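You operate a simulated robot arm through the tools that you are given. There is no shell and no other tool. Be economical: measure what you need, move in short steps, check, and stop when the job is done.

Carry out the task below with a simulated robot arm. There is one attempt and no reset: what you move stays moved.

TASK
Cream the top of the purple pad with the blue cloth.
Fine: care cream from the tin, its lid laid on the bench top meanwhile; put the cloth back and close the tin again.

It is judged by the outcome, as a careful person would: the job done as asked, and still so three seconds after it is handed in. It fails if anything else is knocked over, pushed out of place, dropped, spilled or broken.

THE ROBOT
A 7-joint arm with a two-finger parallel gripper, fixed in place. Base frame: the origin is at the foot of the arm, x ahead of it, y to its left, z up; the work surface is at about z = 0. Lengths are in mm, angles in rad, forces in N, time in s.
With the tool pointing down near the work surface it reaches from about 240 to 620 mm from the base axis. Its first joint turns from -1.152 to 1.152 rad. Payload 2.6 kg.
Tool frame: the origin (TCP) lies between the finger pads and is the grasp point; the fingertips stand 30 mm ahead of it; z points along the fingers, y is the line along which they close. The gripper opens to 94 mm. The fingers are 28 mm wide and 10 mm thick; the gripper's body (50 by 96 mm) begins 55 mm behind the TCP.
Orientation is that of the tool frame in the base frame, as a unit quaternion [x, y, z, w]. With the fingers straight down and closing along the base's y, the tool's x points along the base's -x, its y along +y and its z along -z.

THE INTERFACE
- The arm moves only by the tool play_rows. Its argument "deltas" is a list of rows, each a list of 7 numbers: the shift along the base's x, y, z in units of 30 mm (1.0 is 30 mm), then the turn, a rotation vector about the base's x, y, z in units of 5 degrees (1.0 is 5 degrees), then the finger opening in mm, from 0 to 94. In form: [[dx, dy, dz, wx, wy, wz, fingers], ...]. A call has 1 to 20 rows; each row shifts and turns the commanded pose from where the row before left it. A call with a number of a shift or a turn outside -1 to 1 is refused whole. A row lasts 0.2 s, in which the tool goes at most 50 mm and 0.15 rad; a call with a longer step from one row to the next is refused whole, and so is a gripper value outside its range. A pose out of reach is approached as far as the arm can. The call stops where the force on the tool passes 40 N (or 10 N more than at its start, if that is more) or the arm is blocked; 0.2 s more then pass. The fingers move at their own pace (about 72 mm/s each) and stop on an object; they squeeze with about 34 N. The grip force told is the motor's: it shows also when the fingers shut on nothing. Time passes only in rows, and 0.2 s behind the last, so rows that do not move let the fingers close. It gives the time, the measured TCP pose, the force on the tool (base axes), the opening and the grip force at its end, in the units of the frame above (readings bear some noise).
- Cameras (640 x 400 px; columns grow to the right, rows downward): "scene" is fixed at [51.1, 450.1, 556]; the picture's right is [-0.57, -0.82, 0.00], its down [-0.52, 0.36, -0.78] and it looks along [0.64, -0.44, -0.63] (base axes); focal length 250 px, centre (320, 200). "wrist" rides on the gripper at [-37, 0, -58] in the tool frame; the picture's right is [0.00, -1.00, 0.00], its down [0.97, 0.00, -0.24] and it looks along [0.24, 0.00, 0.97] (tool axes); focal length 218 px, centre (320, 200).
- get_image(camera): a new picture of that camera. No time passes.
- locate(camera, pixels): for up to 12 pixels [column, row] of the newest picture of that camera ("zoom" is the newest enlarged one), the place [x, y, z] in the base frame of the surface seen there, good to about 2 mm. No time passes.
- enlarge(camera, box): a new picture of the part [left, top, right, bottom] of that camera's present view, enlarged. No time passes.
- close_job(): hands the job in; it is judged then, once.

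Work in short steps. Measure before you move; look again where a grasp or a placing could have gone wrong, and mend it. You have 80 turns and 54 pictures in all, those below and enlarged ones among them. Open the gripper and draw the arm clear of the work before you hand the job in, unless the task says otherwise; then end with one line.

The tools are called after "Emit:" as name(argument=value, ...) on one line, values as JSON. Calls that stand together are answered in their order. play_rows: Moves the arm, as the interface text tells. Its arguments: {"type":"object","properties":{"deltas":{"type":"array"}},"required":["deltas"]} The other tools are called the same way: get_image (camera) takes a picture; locate (camera, pixels) gives the place of the surface under pixels of a picture; enlarge (camera, box) takes an enlarged picture of a part of a camera's view; close_job () hands the job in.

At the start:

```text
time_s: 0.0
eef_pos: [430.2, -75.0, 270.5]
tool_rot: [0.0, 1.0, -0.001, 0.001]
wrist_force: [0.2, -0.2, -0.6]
opening: 93.8
gripper_force: 0.2
```

scene: 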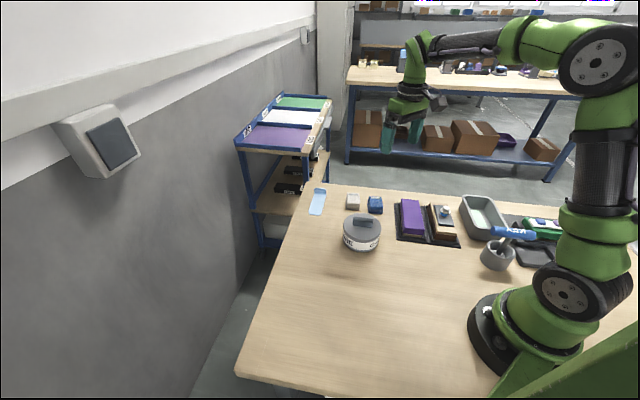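
wrist: 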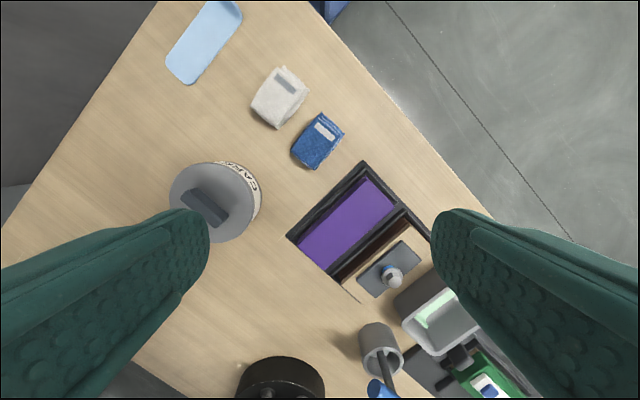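

The wrist view shows the tin (215,200), blue cloth (318,140), purple pad (345,225). I enlarge both views to measure.

Emit:
enlarge(camera="scene", box=[290, 170, 490, 295])

Emit:
enlarge(camera="wrist", box=[150, 40, 470, 240])

```text
3.20 times, centred on (390, 232) of scene
```

zoom: 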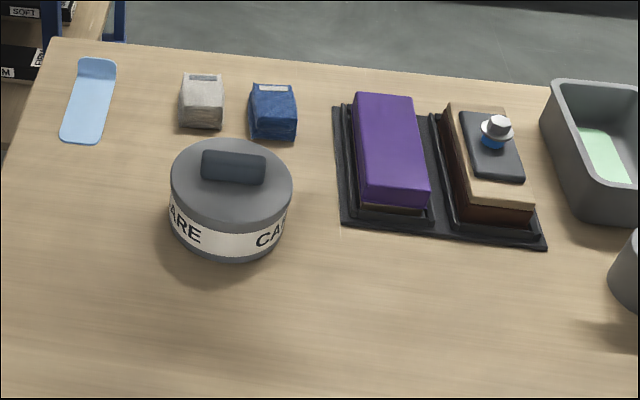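

```text
2.00 times, centred on (310, 140) of wrist
```

zoom: 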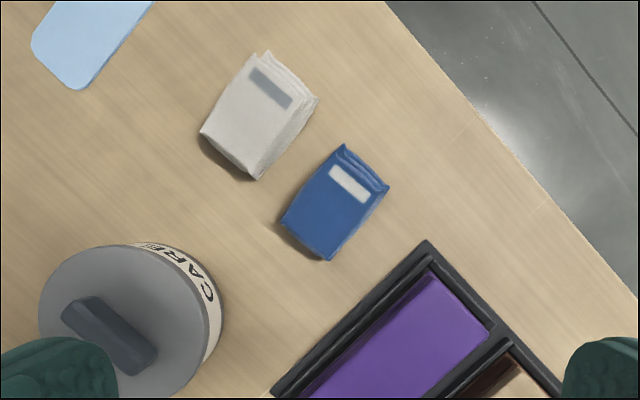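

Now I measure the tin, cloth, and pad in the wrist zoom and scene.

Emit:
locate(camera="zoom", pixels=[[77, 308], [92, 298], [140, 370], [155, 355], [42, 310], [205, 310], [342, 148], [388, 186], [328, 258], [282, 222], [335, 205], [300, 100]])

Emit:
locate(camera="wrist", pixels=[[366, 177], [394, 206], [340, 268], [300, 236], [345, 222], [362, 163], [288, 237], [203, 205], [214, 165], [215, 240], [260, 300], [280, 250]])

Emit:
locate(camera="scene", pixels=[[402, 200], [418, 201], [423, 230], [404, 233], [412, 215], [363, 221], [345, 226], [380, 226], [362, 214], [362, 239], [375, 199], [375, 206]])

```text
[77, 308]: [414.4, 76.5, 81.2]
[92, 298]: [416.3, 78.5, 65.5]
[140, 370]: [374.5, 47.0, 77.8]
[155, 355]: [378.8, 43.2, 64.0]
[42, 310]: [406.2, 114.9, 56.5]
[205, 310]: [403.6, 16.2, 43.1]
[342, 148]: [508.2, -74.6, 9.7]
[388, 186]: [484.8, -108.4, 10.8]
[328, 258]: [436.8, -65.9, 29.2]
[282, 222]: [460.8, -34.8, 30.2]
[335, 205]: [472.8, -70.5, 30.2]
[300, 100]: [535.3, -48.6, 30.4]
```

```text
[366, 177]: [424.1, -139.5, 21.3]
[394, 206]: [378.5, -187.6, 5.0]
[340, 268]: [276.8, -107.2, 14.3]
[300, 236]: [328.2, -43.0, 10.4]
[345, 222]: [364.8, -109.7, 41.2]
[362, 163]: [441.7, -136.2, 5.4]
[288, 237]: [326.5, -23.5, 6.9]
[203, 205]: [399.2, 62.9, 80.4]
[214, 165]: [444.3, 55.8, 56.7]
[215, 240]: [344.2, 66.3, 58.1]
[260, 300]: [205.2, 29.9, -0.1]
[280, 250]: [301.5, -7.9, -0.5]
```

```text
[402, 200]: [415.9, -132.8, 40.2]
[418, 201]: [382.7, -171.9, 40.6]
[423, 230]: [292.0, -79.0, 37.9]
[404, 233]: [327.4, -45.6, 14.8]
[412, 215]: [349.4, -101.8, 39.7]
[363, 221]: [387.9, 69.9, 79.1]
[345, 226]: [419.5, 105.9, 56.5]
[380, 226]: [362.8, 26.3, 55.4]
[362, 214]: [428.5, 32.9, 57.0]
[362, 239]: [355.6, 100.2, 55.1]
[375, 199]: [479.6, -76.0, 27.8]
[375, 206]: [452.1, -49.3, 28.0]
```

Tin centre is about (392,66), handle top z≈80 running along roughly +36°. I move above it, turned 36°, and look again.

Emit:
play_rows(deltas=[[-0.158, 0.5875, -0.25, 0, 0, 0.9, 94], [-0.158, 0.5875, -0.25, 0, 0, 0.9, 94], [-0.158, 0.5875, -0.25, 0, 0, 0.9, 94], [-0.158, 0.5875, -0.25, 0, 0, 0.9, 94], [-0.158, 0.5875, -0.25, 0, 0, 0.9, 94], [-0.158, 0.5875, -0.25, 0, 0, 0.9, 94], [-0.158, 0.5875, -0.25, 0, 0, 0.9, 94], [-0.158, 0.5875, -0.25, 0, 0, 0.9, 94]])

Emit:
get_image(camera="wrist")

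```text
time_s: 1.8
eef_pos: [391.9, 66.7, 210.8]
tool_rot: [-0.311, 0.951, 0.0, -0.001]
wrist_force: [-0.2, 0.3, -0.1]
opening: 93.8
gripper_force: 0.1
```

```text
49 pictures are left
```

wrist: 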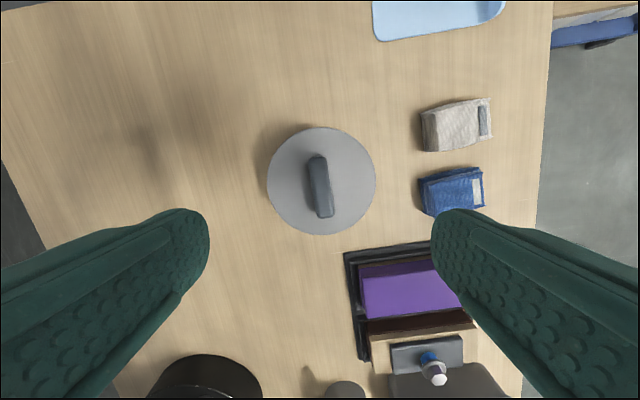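

The handle spans (315,157)–(325,217), a little tilted in the picture. I measure its ends and the lid rim.

Emit:
locate(camera="wrist", pixels=[[310, 158], [323, 157], [318, 214], [332, 212], [268, 180], [375, 180], [320, 128], [321, 233], [316, 185], [324, 185], [250, 300], [300, 270]])

Emit:
enlarge(camera="wrist", box=[240, 110, 400, 250])

```text
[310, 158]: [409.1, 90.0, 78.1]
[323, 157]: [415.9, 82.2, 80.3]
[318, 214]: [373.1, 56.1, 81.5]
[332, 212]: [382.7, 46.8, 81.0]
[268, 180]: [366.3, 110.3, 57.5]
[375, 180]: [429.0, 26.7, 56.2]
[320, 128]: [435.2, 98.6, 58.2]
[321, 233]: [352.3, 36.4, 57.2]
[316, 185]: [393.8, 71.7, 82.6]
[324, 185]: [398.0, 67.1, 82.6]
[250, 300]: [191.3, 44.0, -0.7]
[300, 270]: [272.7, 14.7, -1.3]
```

```text
2.86 times, centred on (320, 180) of wrist
```

zoom: 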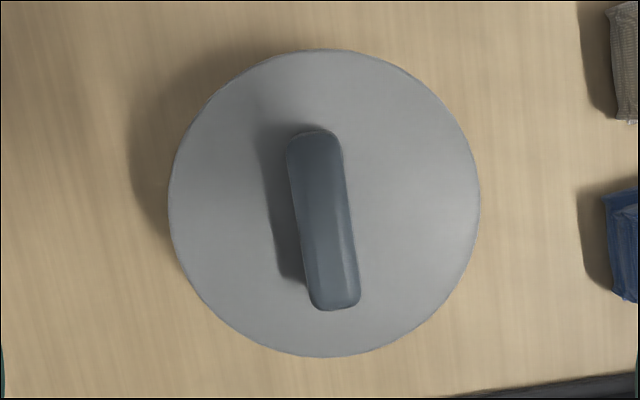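

Handle centre (395,68.5), direction 45°, top 81, lid top 57. I turn 8.8° more, descend to z≈91 (tips at 61), and close.

Emit:
play_rows(deltas=[[0.1, 0.06, -0.6, 0, 0, 0.88, 60], [0, 0, -0.8, 0, 0, 0.88, 50], [0, 0, -0.8, 0, 0, 0, 50], [0, 0, -0.8, 0, 0, 0, 50], [0, 0, -0.6, 0, 0, 0, 50], [0, 0, -0.4, 0, 0, 0, 50], [0, 0, 0, 0, 0, 0, 50], [0, 0, 0, 0, 0, 0, 0], [0, 0, 0, 0, 0, 0, 0], [0, 0, 0, 0, 0, 0, 0]])

```text
time_s: 4.0
eef_pos: [396.8, 67.7, 90.8]
tool_rot: [-0.381, 0.924, 0.0, -0.001]
wrist_force: [0.8, -0.2, 0.9]
opening: 16.1
gripper_force: 33.9
```

Gripped the handle (opening 16). I lift gently.

Emit:
play_rows(deltas=[[0, 0, 0.2, 0, 0, 0, 0], [0, 0, 0.3, 0, 0, 0, 0], [0, 0, 0.5, 0, 0, 0, 0]])

Emit:
enlarge(camera="scene", box=[290, 150, 450, 270])

```text
time_s: 4.8
eef_pos: [396.1, 67.9, 121.1]
tool_rot: [-0.381, 0.925, 0.0, 0.0]
wrist_force: [-0.9, 0.1, -0.8]
opening: 15.7
gripper_force: 34.3
```

```text
3.33 times, centred on (370, 210) of scene
```

zoom: 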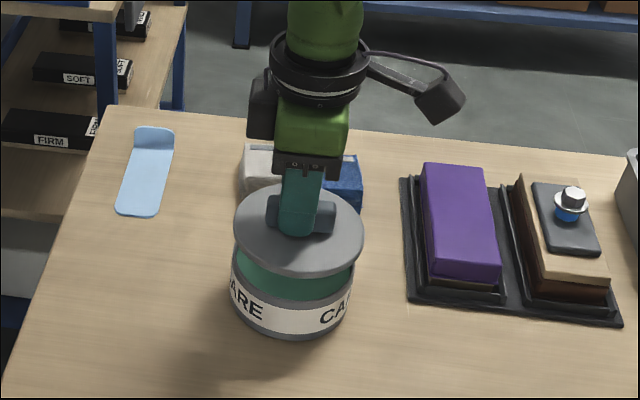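

The lid came off cleanly. I raise it and carry it toward (275,100), clear bench, then look at the tin.

Emit:
play_rows(deltas=[[0, 0, 0.7, 0, 0, 0, 0], [-0.5, 0.13, 0.3, 0, 0, 0, 0], [-0.7, 0.19, 0, 0, 0, 0, 0], [-0.7, 0.19, 0, 0, 0, 0, 0], [-0.7, 0.19, 0, 0, 0, 0, 0], [-0.7, 0.19, 0, 0, 0, 0, 0], [-0.7, 0.19, 0, 0, 0, 0, 0], [0, 0, 0, 0, 0, 0, 0]])

Emit:
get_image(camera="scene")

Emit:
enlarge(camera="scene", box=[240, 170, 440, 295])

```text
time_s: 6.6
eef_pos: [276.4, 99.5, 150.8]
tool_rot: [-0.381, 0.925, -0.001, 0.0]
wrist_force: [-0.3, 0.2, -1.1]
opening: 15.9
gripper_force: 34.2
```

```text
46 pictures are left
```

scene: 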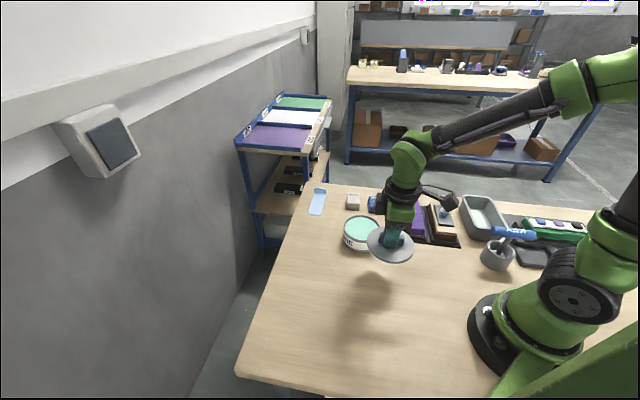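

```text
3.20 times, centred on (340, 232) of scene
```

zoom: 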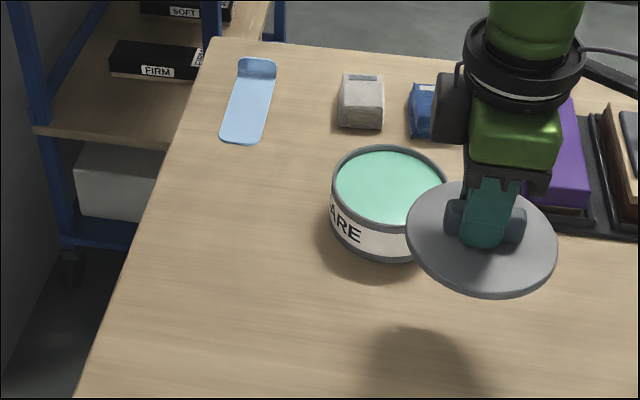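

Tin rim and cream are visible; I measure their heights and the bench place under the lid.

Emit:
locate(camera="zoom", pixels=[[380, 185], [345, 190], [400, 165], [370, 215], [335, 195], [385, 148], [440, 165], [360, 228], [430, 290], [470, 295], [420, 350], [350, 330]])

```text
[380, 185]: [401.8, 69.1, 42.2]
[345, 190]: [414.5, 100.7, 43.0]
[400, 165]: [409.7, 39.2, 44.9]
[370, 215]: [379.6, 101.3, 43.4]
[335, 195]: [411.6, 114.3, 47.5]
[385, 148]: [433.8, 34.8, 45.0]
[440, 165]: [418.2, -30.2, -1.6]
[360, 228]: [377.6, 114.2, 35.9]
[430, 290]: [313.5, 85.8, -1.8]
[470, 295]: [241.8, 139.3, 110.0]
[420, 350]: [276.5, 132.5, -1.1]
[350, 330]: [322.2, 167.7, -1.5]
```

Cream surface z≈43, rim ≈48, lid about 9 thick. I lower until near the bench, then in fine steps.

Emit:
play_rows(deltas=[[0, 0, -0.8, 0, 0, 0, 0], [0, 0, -0.8, 0, 0, 0, 0], [0, 0, -0.8, 0, 0, 0, 0], [0, 0, -0.6, 0, 0, 0, 0], [0, 0, -0.33, 0, 0, 0, 0], [0, 0, -0.1, 0, 0, 0, 0], [0, 0, -0.07, 0, 0, 0, 0], [0, 0, 0, 0, 0, 0, 0]])

Emit:
enlarge(camera="scene", box=[320, 200, 480, 320])

```text
time_s: 8.4
eef_pos: [276.3, 100.9, 45.0]
tool_rot: [-0.38, 0.925, 0.0, 0.0]
wrist_force: [-0.4, 0.0, -0.6]
opening: 16.0
gripper_force: 33.9
```

```text
3.33 times, centred on (400, 260) of scene
```

zoom: 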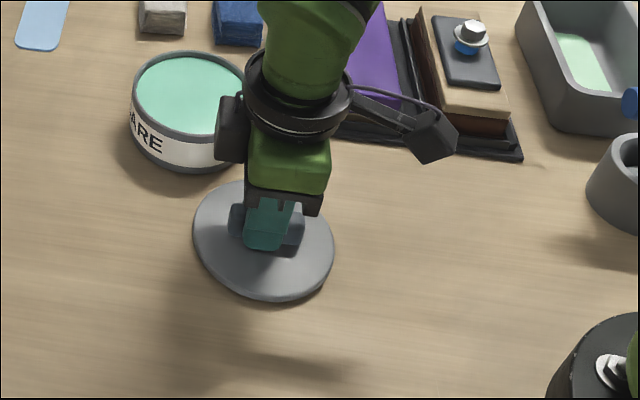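

No contact yet at z 45; I continue down in 1 mm steps.

Emit:
play_rows(deltas=[[0, 0, -0.04, 0, 0, 0, 0], [0, 0, -0.04, 0, 0, 0, 0], [0, 0, -0.04, 0, 0, 0, 0]])

```text
time_s: 9.2
eef_pos: [276.5, 100.6, 40.9]
tool_rot: [-0.382, 0.924, 0.0, 0.0]
wrist_force: [-0.6, -0.5, -0.8]
opening: 16.0
gripper_force: 34.1
```

Emit:
play_rows(deltas=[[0, 0, -0.03, 0, 0, 0, 0], [0, 0, -0.03, 0, 0, 0, 0]])

```text
time_s: 9.8
eef_pos: [276.7, 99.6, 40.2]
tool_rot: [-0.381, 0.925, 0.0, 0.001]
wrist_force: [-2.0, -0.5, 7.2]
opening: 16.1
gripper_force: 34.0
```

Contact felt (7 N). I release, rise, and then travel to above the blue cloth (473,-70) turning to -38°.

Emit:
play_rows(deltas=[[0, 0, 0, 0, 0, 0, 50], [0, 0, 0, 0, 0, 0, 50], [0, 0, 0.3, 0, 0, 0, 50], [0, 0, 0.8, 0, 0, 0, 60], [0, 0, 1, 0, 0, 0, 80], [0, 0, 1, 0, 0, 0, 80], [0, 0, 1, 0, 0, 0, 80]])

Emit:
play_rows(deltas=[[0.365, -0.315, 0.1, 0, 0, -0.92, 80], [0.365, -0.315, 0.1, 0, 0, -0.92, 80], [0.365, -0.315, 0.1, 0, 0, -0.92, 80], [0.365, -0.315, 0.1, 0, 0, -0.92, 80], [0.365, -0.315, 0.1, 0, 0, -0.92, 80], [0.365, -0.315, 0.1, 0, 0, -0.92, 80], [0.365, -0.315, 0, 0, 0, -0.92, 80], [0.365, -0.315, 0, 0, 0, -0.92, 80], [0.365, -0.315, 0, 0, 0, -0.92, 80], [0.365, -0.315, 0, 0, 0, -0.92, 80], [0.365, -0.315, 0, 0, 0, -0.92, 80], [0.365, -0.315, 0, 0, 0, -0.92, 80], [0.365, -0.315, 0, 0, 0, -0.92, 80], [0.365, -0.315, 0, 0, 0, -0.92, 80], [0.365, -0.315, 0, 0, 0, -0.92, 80], [0.365, -0.315, 0, 0, 0, -0.92, 80], [0.365, -0.315, 0, 0, 0, -0.92, 80], [0.365, -0.315, 0, 0, 0, -0.92, 80]])

Emit:
get_image(camera="wrist")

Emit:
enlarge(camera="scene", box=[290, 170, 490, 295])

```text
time_s: 11.4
eef_pos: [278.5, 99.7, 163.5]
tool_rot: [-0.382, 0.924, 0.0, 0.0]
wrist_force: [-0.5, -0.1, 0.1]
opening: 80.1
gripper_force: 0.0
```

```text
time_s: 15.2
eef_pos: [472.5, -68.7, 180.0]
tool_rot: [0.326, 0.945, 0.0, 0.0]
wrist_force: [-0.2, 0.3, -0.7]
opening: 79.9
gripper_force: 0.1
```

```text
43 pictures are left
```

wrist: 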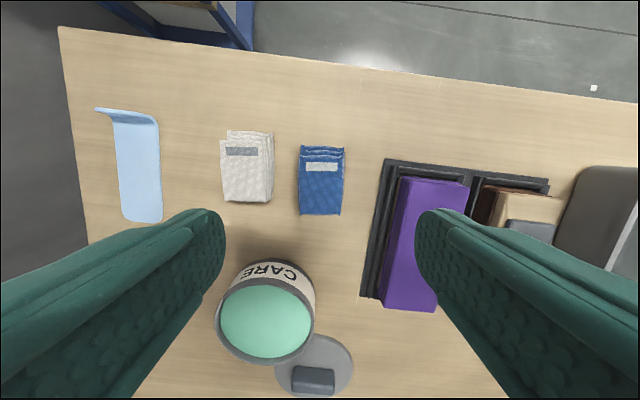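

```text
3.20 times, centred on (390, 232) of scene
```

zoom: 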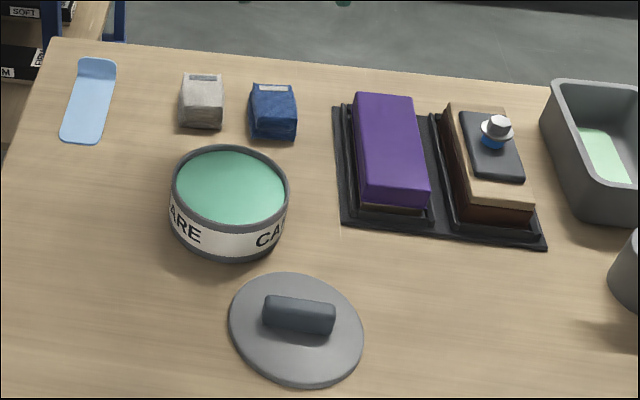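

Cloth sits at (300–345,147–215); I measure the edges, and the pad.

Emit:
locate(camera="wrist", pixels=[[303, 160], [342, 160], [302, 210], [340, 210], [320, 190], [270, 195], [298, 190], [400, 180], [465, 187], [386, 305], [434, 310], [320, 150]])

Emit:
enlarge(camera="wrist", box=[210, 110, 400, 230])

```text
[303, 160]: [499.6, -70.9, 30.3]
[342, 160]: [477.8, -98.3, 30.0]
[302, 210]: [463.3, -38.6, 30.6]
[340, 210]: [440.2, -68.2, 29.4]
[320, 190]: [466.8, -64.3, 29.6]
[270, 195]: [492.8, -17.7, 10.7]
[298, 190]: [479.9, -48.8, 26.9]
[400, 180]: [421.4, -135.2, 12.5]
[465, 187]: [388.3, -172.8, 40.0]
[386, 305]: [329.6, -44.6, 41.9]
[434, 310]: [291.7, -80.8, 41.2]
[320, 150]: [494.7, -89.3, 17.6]
```

```text
3.33 times, centred on (305, 170) of wrist
```

zoom: 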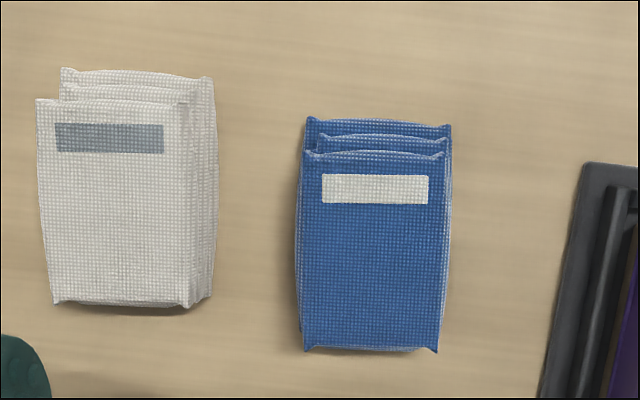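

Cloth centre ≈(471.5,-70), width 37, top z 30. I lower to TCP z 44 (tips at 14) with 58 opening and close.

Emit:
play_rows(deltas=[[-0.03, -0.04, -0.8, 0, 0, -0.2, 58], [0, 0, -0.9, 0, 0, 0, 58], [0, 0, -0.9, 0, 0, 0, 58], [0, 0, -0.9, 0, 0, 0, 58], [0, 0, -0.7, 0, 0, 0, 58], [0, 0, -0.33, 0, 0, 0, 58], [0, 0, 0, 0, 0, 0, 58], [0, 0, 0, 0, 0, 0, 0], [0, 0, 0, 0, 0, 0, 0], [0, 0, 0, 0, 0, 0, 0]])

Emit:
get_image(camera="wrist")

```text
time_s: 17.4
eef_pos: [472.7, -70.7, 46.8]
tool_rot: [0.334, 0.942, 0.0, 0.0]
wrist_force: [-0.3, 0.3, 0.0]
opening: 49.0
gripper_force: 34.0
```

```text
40 pictures are left
```

wrist: 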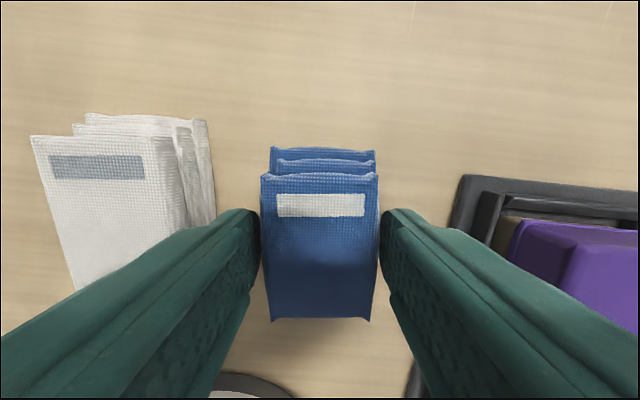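

The grip reads 34 N at opening 49; I check by waiting two rows, then lift slightly.

Emit:
play_rows(deltas=[[0, 0, 0, 0, 0, 0, 0], [0, 0, 0, 0, 0, 0, 0], [0, 0, 0.5, 0, 0, 0, 0], [0, 0, 0.7, 0, 0, 0, 0], [0, 0, 0.9, 0, 0, 0, 0]])

Emit:
get_image(camera="wrist")

Emit:
enlarge(camera="scene", box=[310, 140, 470, 240])

```text
time_s: 18.6
eef_pos: [470.2, -69.7, 107.6]
tool_rot: [0.334, 0.943, 0.0, 0.001]
wrist_force: [-0.2, 0.0, -0.7]
opening: 48.7
gripper_force: 33.5
```

```text
39 pictures are left
```

wrist: 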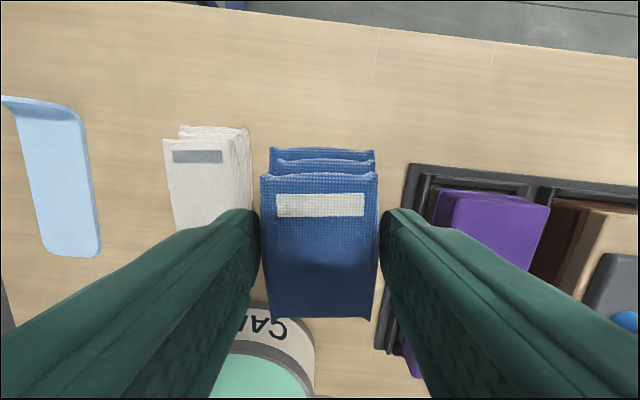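

```text
4.00 times, centred on (390, 190) of scene
```

zoom: 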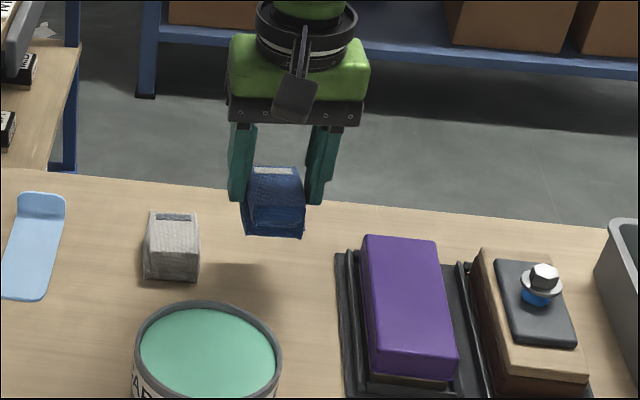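

Cloth held, its underside about 44.5 below TCP. I raise and carry it above the tin centre (395,68).

Emit:
play_rows(deltas=[[0, 0, 0.8, 0, 0, 0, 0], [-0.417, 0.767, 0, 0, 0, 0, 0], [-0.417, 0.767, 0, 0, 0, 0, 0], [-0.417, 0.767, 0, 0, 0, 0, 0], [-0.417, 0.767, 0, 0, 0, 0, 0], [-0.417, 0.767, 0, 0, 0, 0, 0], [-0.417, 0.767, 0, 0, 0, 0, 0], [0, 0, 0, 0, 0, 0, 0]])

Emit:
get_image(camera="wrist")

Emit:
enlarge(camera="scene", box=[310, 160, 470, 260])

```text
time_s: 20.4
eef_pos: [396.0, 68.2, 131.4]
tool_rot: [0.334, 0.943, 0.001, 0.0]
wrist_force: [0.1, 0.2, -0.9]
opening: 48.9
gripper_force: 34.5
```

```text
37 pictures are left
```

wrist: 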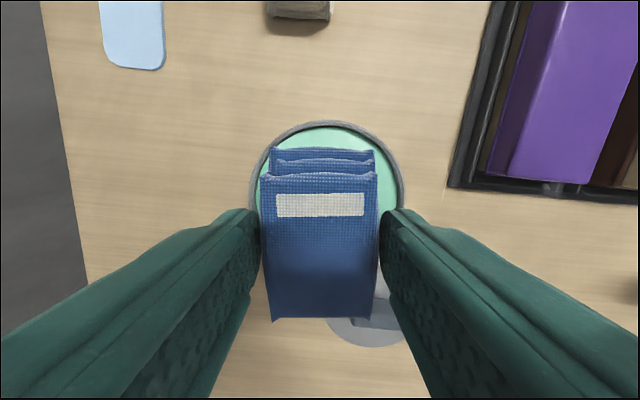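

```text
4.00 times, centred on (390, 210) of scene
```

zoom: 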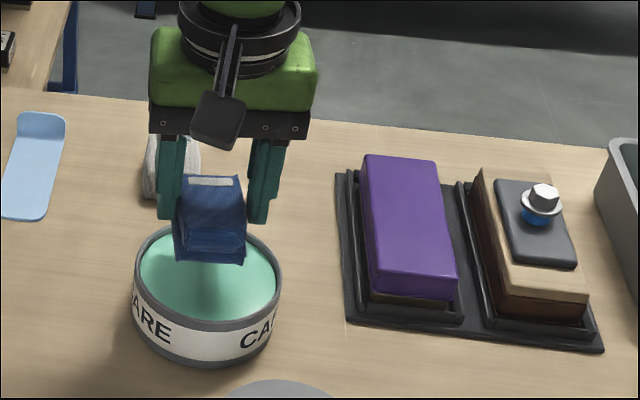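

I locate the rim's visible edges to refine the tin's centre.

Emit:
locate(camera="wrist", pixels=[[251, 195], [404, 195], [327, 122], [252, 180], [402, 178], [290, 132], [366, 132], [320, 140]])

Emit:
locate(camera="zoom", pixels=[[135, 270], [280, 280], [200, 325], [208, 300], [160, 310], [250, 312], [145, 245], [268, 250]])

```text
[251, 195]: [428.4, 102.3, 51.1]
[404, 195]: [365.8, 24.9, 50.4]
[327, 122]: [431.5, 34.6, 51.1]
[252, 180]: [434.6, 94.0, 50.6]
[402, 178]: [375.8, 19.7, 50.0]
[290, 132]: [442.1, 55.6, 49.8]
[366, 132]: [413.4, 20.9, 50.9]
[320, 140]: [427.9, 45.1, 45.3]
```

```text
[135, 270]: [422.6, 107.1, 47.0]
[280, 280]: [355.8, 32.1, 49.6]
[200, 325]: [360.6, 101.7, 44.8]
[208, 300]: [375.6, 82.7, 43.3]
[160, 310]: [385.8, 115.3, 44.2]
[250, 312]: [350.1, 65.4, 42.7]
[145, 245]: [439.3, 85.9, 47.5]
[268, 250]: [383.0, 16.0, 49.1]
```

Tin centre ≈(394.5,66), rim z 50.5, cream ≈44. I lower toward TCP z 90 and then dab in fine steps.

Emit:
play_rows(deltas=[[-0.05, -0.07, -0.5, 0, 0, 0, 0], [0, 0, -0.5, 0, 0, 0, 0], [0, 0, -0.3, 0, 0, 0, 0], [0, 0, -0.1, 0, 0, 0, 0], [0, 0, -0.05, 0, 0, 0, 0], [0, 0, 0, 0, 0, 0, 0]])

```text
time_s: 21.8
eef_pos: [395.7, 66.0, 90.9]
tool_rot: [0.336, 0.942, 0.002, 0.001]
wrist_force: [-2.4, -1.2, 6.1]
opening: 48.9
gripper_force: 33.6
stopped in row 6: the force on the tool passed its limit (the readings are from after the stop); the commanded pose is now the measured one
```

Contact at z≈91; I check whether the cloth sits in the cream or on the rim.

Emit:
enlarge(camera="scene", box=[320, 190, 420, 260])

Emit:
get_image(camera="wrist")

```text
5.71 times, centred on (370, 225) of scene
```

zoom: 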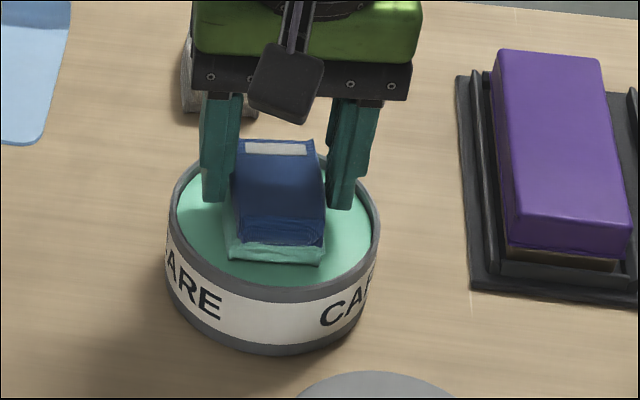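

```text
34 pictures are left
```

wrist: 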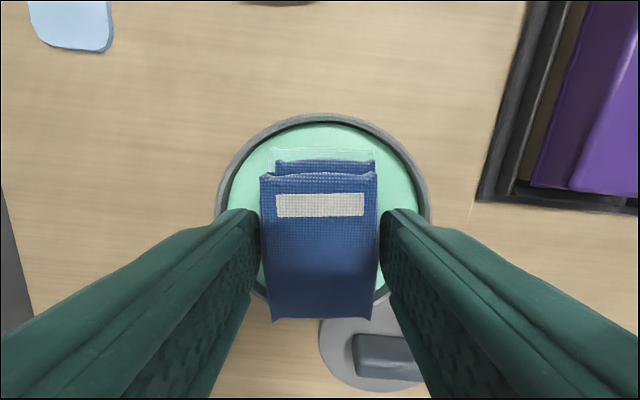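

The cloth's lower part has taken cream. I lift it out and measure the pad and its neighbour meanwhile.

Emit:
play_rows(deltas=[[0, 0, 0.3, 0, 0, 0, 0], [0, 0, 0.6, 0, 0, 0, 0], [0, 0, 0.6, 0, 0, 0, 0]])

Emit:
enlarge(camera="scene", box=[380, 185, 480, 255])

Emit:
enlarge(camera="scene", box=[320, 170, 420, 240])

```text
time_s: 22.6
eef_pos: [395.1, 67.3, 134.1]
tool_rot: [0.336, 0.942, 0.001, 0.002]
wrist_force: [-0.3, 0.3, 0.3]
opening: 48.7
gripper_force: 33.7
```

```text
5.71 times, centred on (430, 220) of scene
```

zoom: 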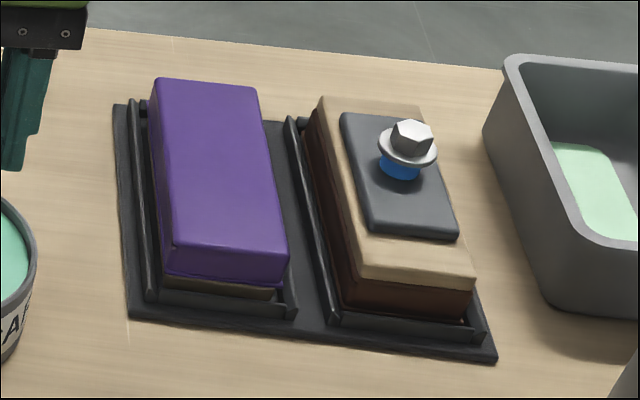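

```text
5.71 times, centred on (370, 205) of scene
```

zoom: 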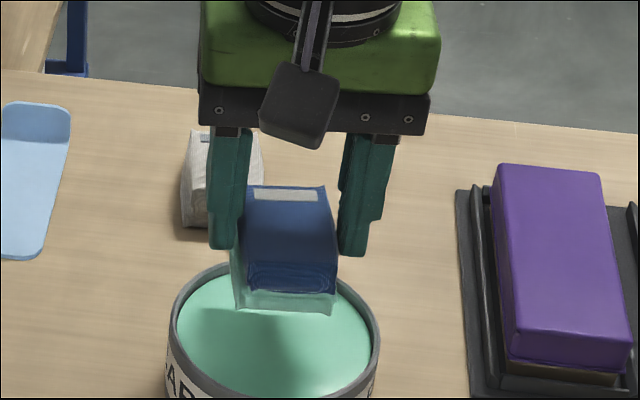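

Emit:
get_image(camera="scene")

Emit:
locate(camera="scene", pixels=[[401.3, 200], [418.3, 201], [422.9, 228], [405, 227], [412, 214], [430.5, 203], [428, 205.5], [436.5, 233], [446, 207], [447, 188], [437, 207], [415, 221]])

```text
31 pictures are left
```

scene: 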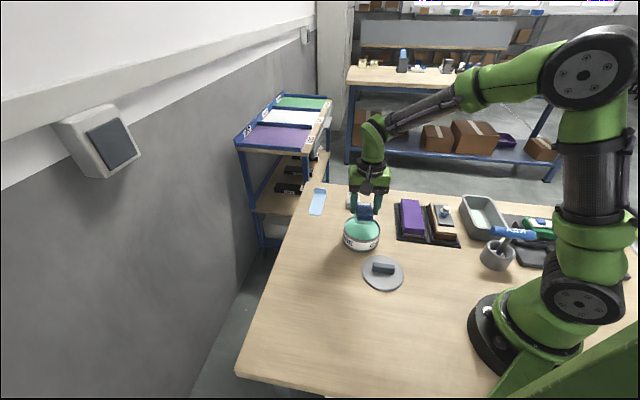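

```text
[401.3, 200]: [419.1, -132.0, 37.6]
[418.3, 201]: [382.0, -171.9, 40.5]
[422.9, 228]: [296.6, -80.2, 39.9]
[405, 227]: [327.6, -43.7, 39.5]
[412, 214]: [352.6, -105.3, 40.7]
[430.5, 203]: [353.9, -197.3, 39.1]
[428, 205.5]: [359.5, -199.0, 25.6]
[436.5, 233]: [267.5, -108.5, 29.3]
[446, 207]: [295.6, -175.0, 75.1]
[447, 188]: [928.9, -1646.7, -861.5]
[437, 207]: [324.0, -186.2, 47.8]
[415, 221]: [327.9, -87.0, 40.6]
```

Pad: centre (356,-107), 124×51, long axis ≈-46.5°, top z≈40.3; neighbour gap 38 mm. I carry the loaded cloth above the pad's near end, turning -7° to align.

Emit:
play_rows(deltas=[[-0.286, -0.686, 0, 0, 0, -0.2, 0], [-0.286, -0.686, 0, 0, 0, -0.2, 0], [-0.286, -0.686, 0, 0, 0, -0.2, 0], [-0.286, -0.686, 0, 0, 0, -0.2, 0], [-0.286, -0.686, 0, 0, 0, -0.2, 0], [-0.286, -0.686, 0, 0, 0, -0.2, 0], [-0.286, -0.686, 0, 0, 0, -0.2, 0], [0, 0, -0.6, 0, 0, 0, 0], [0, 0, -0.6, 0, 0, 0, 0], [0, 0, -0.15, 0, 0, 0, 0], [0, 0, 0, 0, 0, 0, 0]])

Emit:
enlarge(camera="scene", box=[370, 160, 470, 260])

Emit:
get_image(camera="wrist")

```text
time_s: 25.0
eef_pos: [335.2, -78.6, 94.3]
tool_rot: [0.392, 0.92, 0.001, 0.002]
wrist_force: [-0.6, 0.3, -1.0]
opening: 48.6
gripper_force: 34.2
```

```text
4.00 times, centred on (420, 210) of scene
```

zoom: 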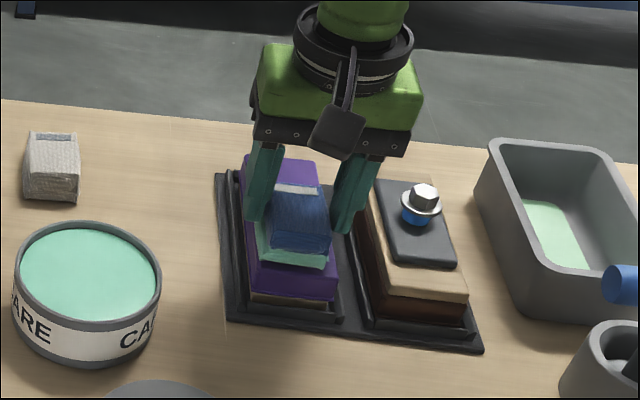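

```text
29 pictures are left
```

wrist: 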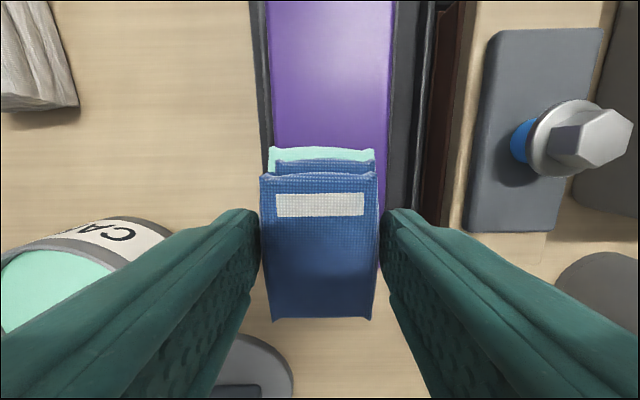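

Aligned on the left lane. I creep down in small steps until contact.

Emit:
play_rows(deltas=[[0, 0, -0.06, 0, 0, 0, 0], [0, 0, -0.05, 0, 0, 0, 0], [0, 0, -0.04, 0, 0, 0, 0], [0, 0, 0, 0, 0, 0, 0]])

```text
time_s: 26.0
eef_pos: [335.3, -79.1, 89.2]
tool_rot: [0.393, 0.92, 0.002, 0.001]
wrist_force: [-0.2, 0.3, -0.4]
opening: 48.9
gripper_force: 34.1
```

Emit:
play_rows(deltas=[[0, 0, -0.04, 0, 0, 0, 0], [0, 0, -0.03, 0, 0, 0, 0], [0, 0, 0, 0, 0, 0, 0]])

```text
time_s: 26.8
eef_pos: [334.6, -78.1, 87.7]
tool_rot: [0.392, 0.92, 0.001, 0.001]
wrist_force: [-0.2, -0.3, -0.6]
opening: 48.7
gripper_force: 34.4
```

Emit:
play_rows(deltas=[[0, 0, -0.03, 0, 0, 0, 0], [0, 0, -0.03, 0, 0, 0, 0], [0, 0, 0, 0, 0, 0, 0]])

```text
time_s: 27.6
eef_pos: [336.0, -77.9, 87.2]
tool_rot: [0.392, 0.92, 0.002, 0.002]
wrist_force: [-8.8, 4.6, 32.4]
opening: 48.6
gripper_force: 33.9
```

Firm contact at 32 N, z≈87; I ease up a little and start the stroke toward the far end.

Emit:
play_rows(deltas=[[0, 0, 0.025, 0, 0, 0, 0], [0.11, -0.115, 0, 0, 0, 0, 0], [0.11, -0.115, 0, 0, 0, 0, 0], [0.11, -0.115, 0, 0, 0, 0, 0]])

```text
time_s: 28.6
eef_pos: [344.5, -87.2, 86.5]
tool_rot: [0.391, 0.92, 0.001, 0.0]
wrist_force: [-5.4, 9.8, 23.8]
opening: 48.7
gripper_force: 33.9
```

Sliding well at about 24 N. I continue along the lane to the far end.

Emit:
play_rows(deltas=[[0.115, -0.12, 0.01, 0, 0, 0, 0], [0.115, -0.12, 0, 0, 0, 0, 0], [0.115, -0.12, 0, 0, 0, 0, 0], [0.115, -0.12, 0, 0, 0, 0, 0], [0.115, -0.12, 0, 0, 0, 0, 0], [0.115, -0.12, 0, 0, 0, 0, 0], [0.115, -0.12, 0, 0, 0, 0, 0], [0.115, -0.12, 0, 0, 0, 0, 0], [0.115, -0.12, 0, 0, 0, 0, 0], [0.115, -0.12, 0, 0, 0, 0, 0], [0.115, -0.12, 0, 0, 0, 0, 0], [0.115, -0.12, 0, 0, 0, 0, 0]])

Emit:
get_image(camera="wrist")

Emit:
enlarge(camera="scene", box=[370, 160, 470, 260])

```text
time_s: 31.2
eef_pos: [386.6, -133.7, 86.8]
tool_rot: [0.392, 0.92, 0.001, 0.001]
wrist_force: [-2.8, 3.1, 7.2]
opening: 49.0
gripper_force: 33.7
```

```text
28 pictures are left
```

wrist: 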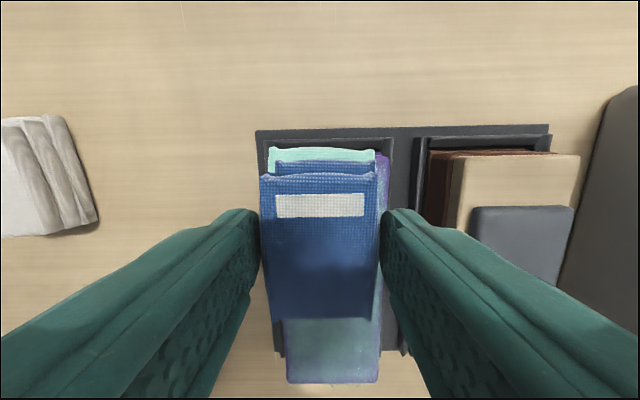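

```text
4.00 times, centred on (420, 210) of scene
```

zoom: 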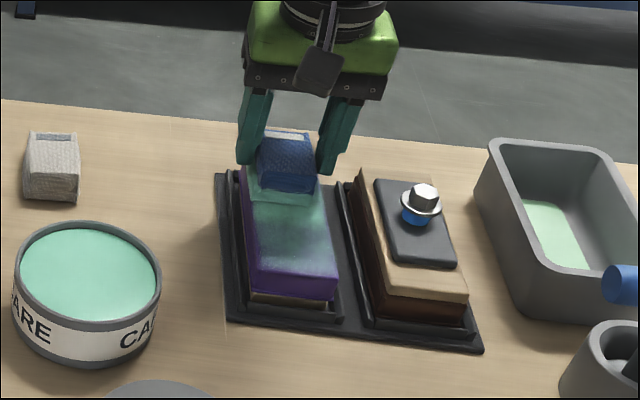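

The pad's swept lane is mint, with the right strip still purple. I shift 12 mm to the right lane and sweep back to the near end.

Emit:
play_rows(deltas=[[-0.09, -0.097, -0.01, 0, 0, 0, 0], [-0.09, -0.097, -0.01, 0, 0, 0, 0], [-0.09, -0.097, 0, 0, 0, 0, 0], [-0.115, 0.12, 0, 0, 0, 0, 0], [-0.115, 0.12, 0, 0, 0, 0, 0], [-0.115, 0.12, 0, 0, 0, 0, 0], [-0.115, 0.12, 0, 0, 0, 0, 0], [-0.115, 0.12, 0, 0, 0, 0, 0], [-0.115, 0.12, 0, 0, 0, 0, 0], [-0.115, 0.12, 0, 0, 0, 0, 0], [-0.115, 0.12, 0, 0, 0, 0, 0], [-0.115, 0.12, 0, 0, 0, 0, 0], [-0.115, 0.12, 0, 0, 0, 0, 0], [-0.115, 0.12, 0, 0, 0, 0, 0], [-0.115, 0.12, 0, 0, 0, 0, 0], [-0.115, 0.12, 0, 0, 0, 0, 0], [-0.115, 0.12, 0, 0, 0, 0, 0], [-0.115, 0.12, 0, 0, 0, 0, 0]])

Emit:
get_image(camera="wrist")

Emit:
enlarge(camera="scene", box=[370, 160, 470, 260])

```text
time_s: 35.0
eef_pos: [326.4, -85.3, 86.5]
tool_rot: [0.392, 0.92, 0.001, 0.0]
wrist_force: [0.4, -1.2, 1.6]
opening: 48.7
gripper_force: 33.5
```

```text
26 pictures are left
```

wrist: 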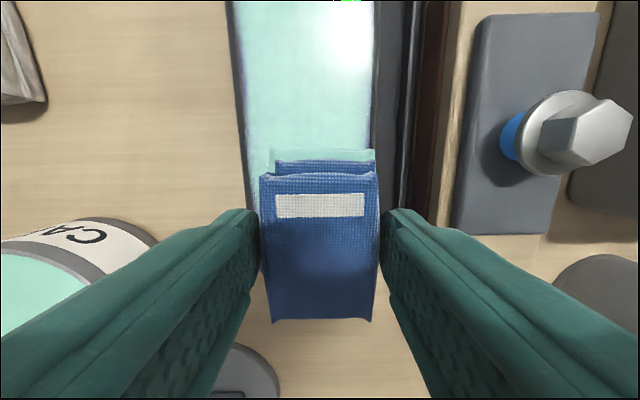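

```text
4.00 times, centred on (420, 210) of scene
```

zoom: 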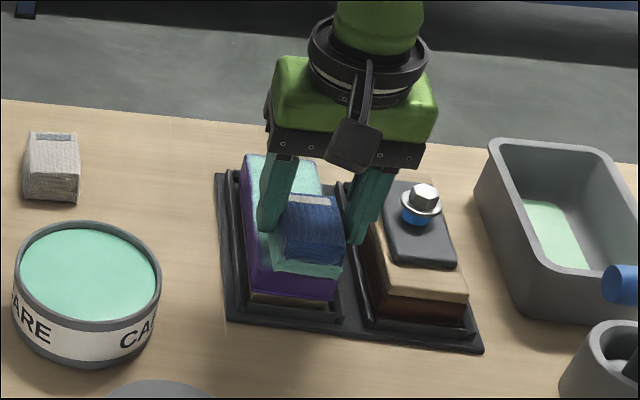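

Coverage looks good on the far half. I lift and inspect the whole pad.

Emit:
play_rows(deltas=[[0, 0, 0.4, 0, 0, 0, 0], [0.3, 0.3, 0.8, 0, 0, 0, 0], [0.4, 0.8, 0.2, 0, 0, 0, 0], [0.4, 0.8, 0, 0, 0, 0, 0], [0.3, 0.8, 0, 0, 0, 0, 0], [0.3, 0.6, 0, 0, 0, 0, 0]])

Emit:
enlarge(camera="scene", box=[380, 185, 460, 255])

Emit:
get_image(camera="wrist")

```text
time_s: 36.4
eef_pos: [377.4, 14.1, 127.6]
tool_rot: [0.393, 0.92, 0.001, 0.002]
wrist_force: [0.5, -0.2, 0.1]
opening: 48.7
gripper_force: 33.6
```

```text
5.71 times, centred on (420, 220) of scene
```

zoom: 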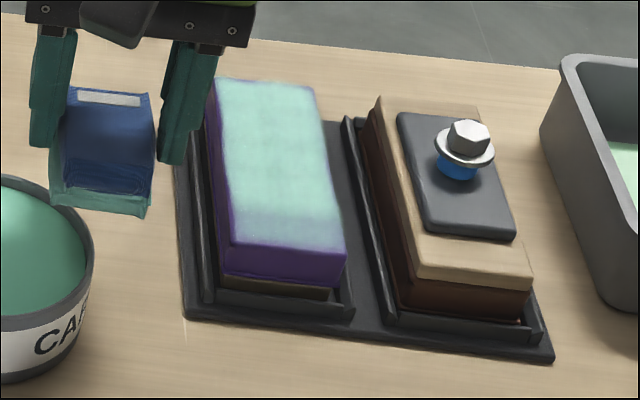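

```text
23 pictures are left
```

wrist: 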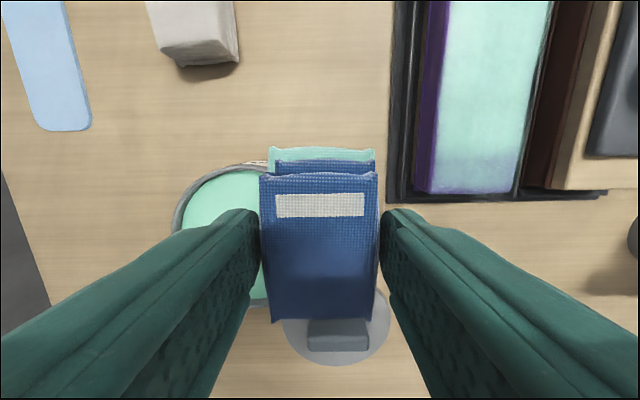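

The near end is thinner than the rest. I go back for an extra pass over the near end, with the left lane first and a little overhang.

Emit:
play_rows(deltas=[[-0.375, -0.717, 0, 0, 0, 0, 0], [-0.375, -0.717, 0, 0, 0, 0, 0], [-0.375, -0.717, 0, 0, 0, 0, 0], [-0.375, -0.717, 0, 0, 0, 0, 0], [0, 0, -0.6, 0, 0, 0, 0], [0, 0, -0.5, 0, 0, 0, 0], [0, 0, -0.15, 0, 0, 0, 0], [0, 0, -0.07, 0, 0, 0, 0], [0, 0, 0, 0, 0, 0, 0]])

```text
time_s: 38.4
eef_pos: [330.9, -74.3, 88.1]
tool_rot: [0.393, 0.92, 0.001, 0.001]
wrist_force: [-0.8, 0.2, -0.5]
opening: 48.8
gripper_force: 34.2
```

Emit:
play_rows(deltas=[[0, 0, -0.04, 0, 0, 0, 0], [0, 0, -0.02, 0, 0, 0, 0], [0, 0, 0, 0, 0, 0, 0]])

```text
time_s: 39.2
eef_pos: [331.9, -73.3, 86.8]
tool_rot: [0.393, 0.92, 0.002, 0.0]
wrist_force: [-0.4, 0.1, 2.7]
opening: 48.7
gripper_force: 34.0
```

Light touch; I press slightly, sweep forward 36 mm, shift to the right lane, and sweep back.

Emit:
play_rows(deltas=[[0, 0, -0.025, 0, 0, 0, 0], [0.115, -0.12, 0, 0, 0, 0, 0], [0.115, -0.12, 0, 0, 0, 0, 0], [0.115, -0.12, 0, 0, 0, 0, 0], [0.115, -0.12, 0, 0, 0, 0, 0], [0.115, -0.12, 0, 0, 0, 0, 0], [0.115, -0.12, 0, 0, 0, 0, 0], [0.115, -0.12, 0, 0, 0, 0, 0], [-0.1, -0.107, 0, 0, 0, 0, 0], [-0.1, -0.107, 0, 0, 0, 0, 0], [-0.1, -0.107, 0, 0, 0, 0, 0], [-0.115, 0.12, -0.01, 0, 0, 0, 0], [-0.115, 0.12, 0, 0, 0, 0, 0], [-0.115, 0.12, 0, 0, 0, 0, 0], [-0.115, 0.12, -0.01, 0, 0, 0, 0], [-0.115, 0.12, 0, 0, 0, 0, 0], [-0.115, 0.12, 0, 0, 0, 0, 0], [-0.115, 0.12, 0, 0, 0, 0, 0]])

Emit:
play_rows(deltas=[[0.08, 0.085, 0, 0, 0, 0, 0], [0.08, 0.085, 0, 0, 0, 0, 0], [0, 0, 0.4, 0, 0, 0, 0], [0.3, 0.3, 0.8, 0, 0, 0, 0], [0.4, 0.8, 0.2, 0, 0, 0, 0], [0.4, 0.8, 0, 0, 0, 0, 0], [0.3, 0.8, 0, 0, 0, 0, 0], [0.3, 0.6, 0, 0, 0, 0, 0]])

Emit:
enlarge(camera="scene", box=[380, 185, 460, 255])

```text
time_s: 43.0
eef_pos: [324.5, -83.6, 85.9]
tool_rot: [0.392, 0.92, 0.002, 0.003]
wrist_force: [4.1, -5.1, 12.3]
opening: 48.9
gripper_force: 34.2
```

```text
time_s: 44.8
eef_pos: [378.6, 20.2, 128.6]
tool_rot: [0.391, 0.92, 0.002, 0.0]
wrist_force: [0.2, -0.1, -0.5]
opening: 48.7
gripper_force: 34.0
```

```text
5.71 times, centred on (420, 220) of scene
```

zoom: 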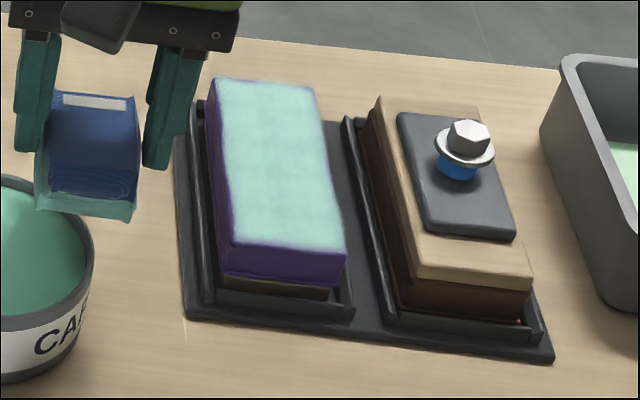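

Pad top is evenly covered. I return the cloth to its original place (471.5,-70), turning back +7°, stopping a little above the bench.

Emit:
play_rows(deltas=[[0.516, -0.501, 0, 0, 0, 0.235, 0], [0.516, -0.501, 0, 0, 0, 0.235, 0], [0.516, -0.501, 0, 0, 0, 0.235, 0], [0.516, -0.501, 0, 0, 0, 0.235, 0], [0.516, -0.501, 0, 0, 0, 0.235, 0], [0.516, -0.501, 0, 0, 0, 0.235, 0], [0, 0, -0.7, 0, 0, 0, 0], [0, 0, -0.8, 0, 0, 0, 0], [0, 0, -0.7, 0, 0, 0, 0], [0, 0, -0.3, 0, 0, 0, 0], [0, 0, -0.1, 0, 0, 0, 0], [0, 0, 0, 0, 0, 0, 0]])

```text
time_s: 47.4
eef_pos: [472.0, -68.9, 48.2]
tool_rot: [0.335, 0.942, 0.001, 0.0]
wrist_force: [-0.1, -0.5, -0.1]
opening: 49.1
gripper_force: 34.0
```

Emit:
play_rows(deltas=[[0, -0.03, -0.03, 0, 0, 0, 0], [0, 0, -0.025, 0, 0, 0, 0], [0, 0, 0, 0, 0, 0, 0]])

```text
time_s: 48.2
eef_pos: [472.0, -70.0, 48.8]
tool_rot: [0.335, 0.942, 0.002, 0.0]
wrist_force: [-0.2, 0.4, -1.1]
opening: 48.9
gripper_force: 33.4
```

Emit:
play_rows(deltas=[[0, 0, -0.03, 0, 0, 0, 0], [0, 0, -0.03, 0, 0, 0, 0], [0, 0, 0, 0, 0, 0, 0]])

```text
time_s: 49.0
eef_pos: [471.5, -70.2, 46.1]
tool_rot: [0.334, 0.943, 0.001, 0.001]
wrist_force: [0.2, 0.0, 0.3]
opening: 49.0
gripper_force: 34.0
```

Emit:
play_rows(deltas=[[0, 0, -0.03, 0, 0, 0, 0], [0, 0, -0.02, 0, 0, 0, 0], [0, 0, 0, 0, 0, 0, 0]])

```text
time_s: 49.8
eef_pos: [472.1, -69.5, 44.7]
tool_rot: [0.335, 0.942, 0.001, 0.002]
wrist_force: [-0.7, 0.4, 0.1]
opening: 48.7
gripper_force: 33.7
```

Emit:
play_rows(deltas=[[0, 0, -0.025, 0, 0, 0, 0], [0, 0, -0.02, 0, 0, 0, 0], [0, 0, 0, 0, 0, 0, 0]])

Emit:
enlarge(camera="scene", box=[340, 170, 420, 230])

```text
time_s: 50.6
eef_pos: [472.1, -70.0, 43.6]
tool_rot: [0.336, 0.942, 0.003, 0.001]
wrist_force: [-5.6, 2.0, 16.3]
opening: 48.8
gripper_force: 34.2
```

```text
6.67 times, centred on (380, 200) of scene
```

zoom: 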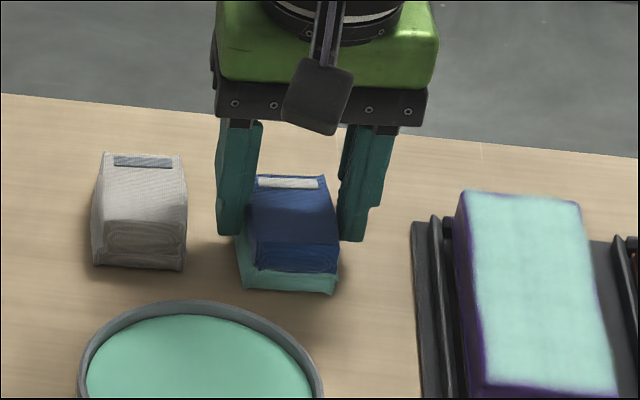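

The cloth stands on the bench (16 N). I release modestly, rise straight up, and head back above the lid at (277,100), turning to 45°.

Emit:
play_rows(deltas=[[0, 0, 0.02, 0, 0, 0, 0], [0, 0, 0, 0, 0, 0, 58], [0, 0, 0, 0, 0, 0, 58], [0, 0, 0.4, 0, 0, 0, 58], [0, 0, 0.8, 0, 0, 0, 58], [0, 0, 1, 0, 0, 0, 58], [0, 0, 1, 0, 0, 0, 58], [0, 0, 1, 0, 0, 0, 50]])

Emit:
play_rows(deltas=[[-0.361, 0.315, 0, 0, 0, 0.936, 50], [-0.361, 0.315, 0, 0, 0, 0.936, 50], [-0.361, 0.315, 0, 0, 0, 0.936, 50], [-0.361, 0.315, 0, 0, 0, 0.936, 50], [-0.361, 0.315, 0, 0, 0, 0.936, 50], [-0.361, 0.315, 0, 0, 0, 0.936, 50], [-0.361, 0.315, 0, 0, 0, 0.936, 50], [-0.361, 0.315, 0, 0, 0, 0.936, 50], [-0.361, 0.315, 0, 0, 0, 0.936, 50], [-0.361, 0.315, 0, 0, 0, 0.936, 50], [-0.361, 0.315, 0, 0, 0, 0.936, 50], [-0.361, 0.315, 0, 0, 0, 0.936, 50], [-0.361, 0.315, 0, 0, 0, 0.936, 50], [-0.361, 0.315, 0, 0, 0, 0.936, 50], [-0.361, 0.315, 0, 0, 0, 0.936, 50], [-0.361, 0.315, 0, 0, 0, 0.936, 50], [-0.361, 0.315, 0, 0, 0, 0.936, 50], [-0.361, 0.315, 0, 0, 0, 0.936, 50], [0, 0, 0, 0, 0, 0, 50]])

Emit:
get_image(camera="wrist")

Emit:
get_image(camera="scene")

```text
time_s: 52.4
eef_pos: [472.7, -70.6, 169.0]
tool_rot: [0.335, 0.942, 0.002, 0.002]
wrist_force: [0.4, -0.8, -0.3]
opening: 50.3
gripper_force: 0.1
```

```text
time_s: 56.4
eef_pos: [278.3, 100.4, 168.8]
tool_rot: [-0.384, 0.923, 0.002, -0.002]
wrist_force: [0.3, 0.1, -0.6]
opening: 50.0
gripper_force: 0.0
```

```text
20 pictures are left
```

wrist: 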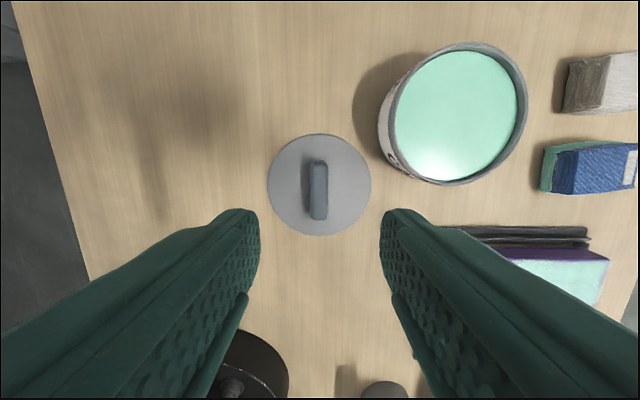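

```text
19 pictures are left
```

scene: 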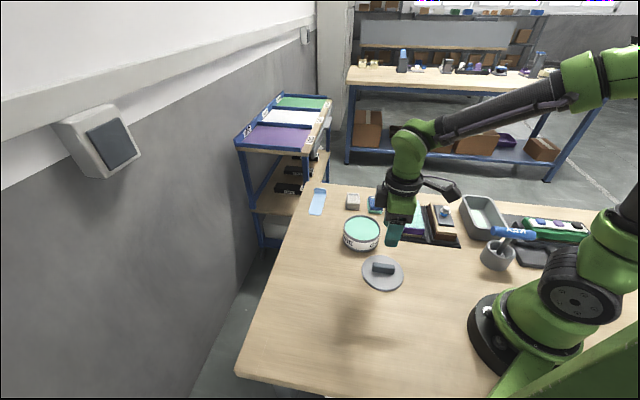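

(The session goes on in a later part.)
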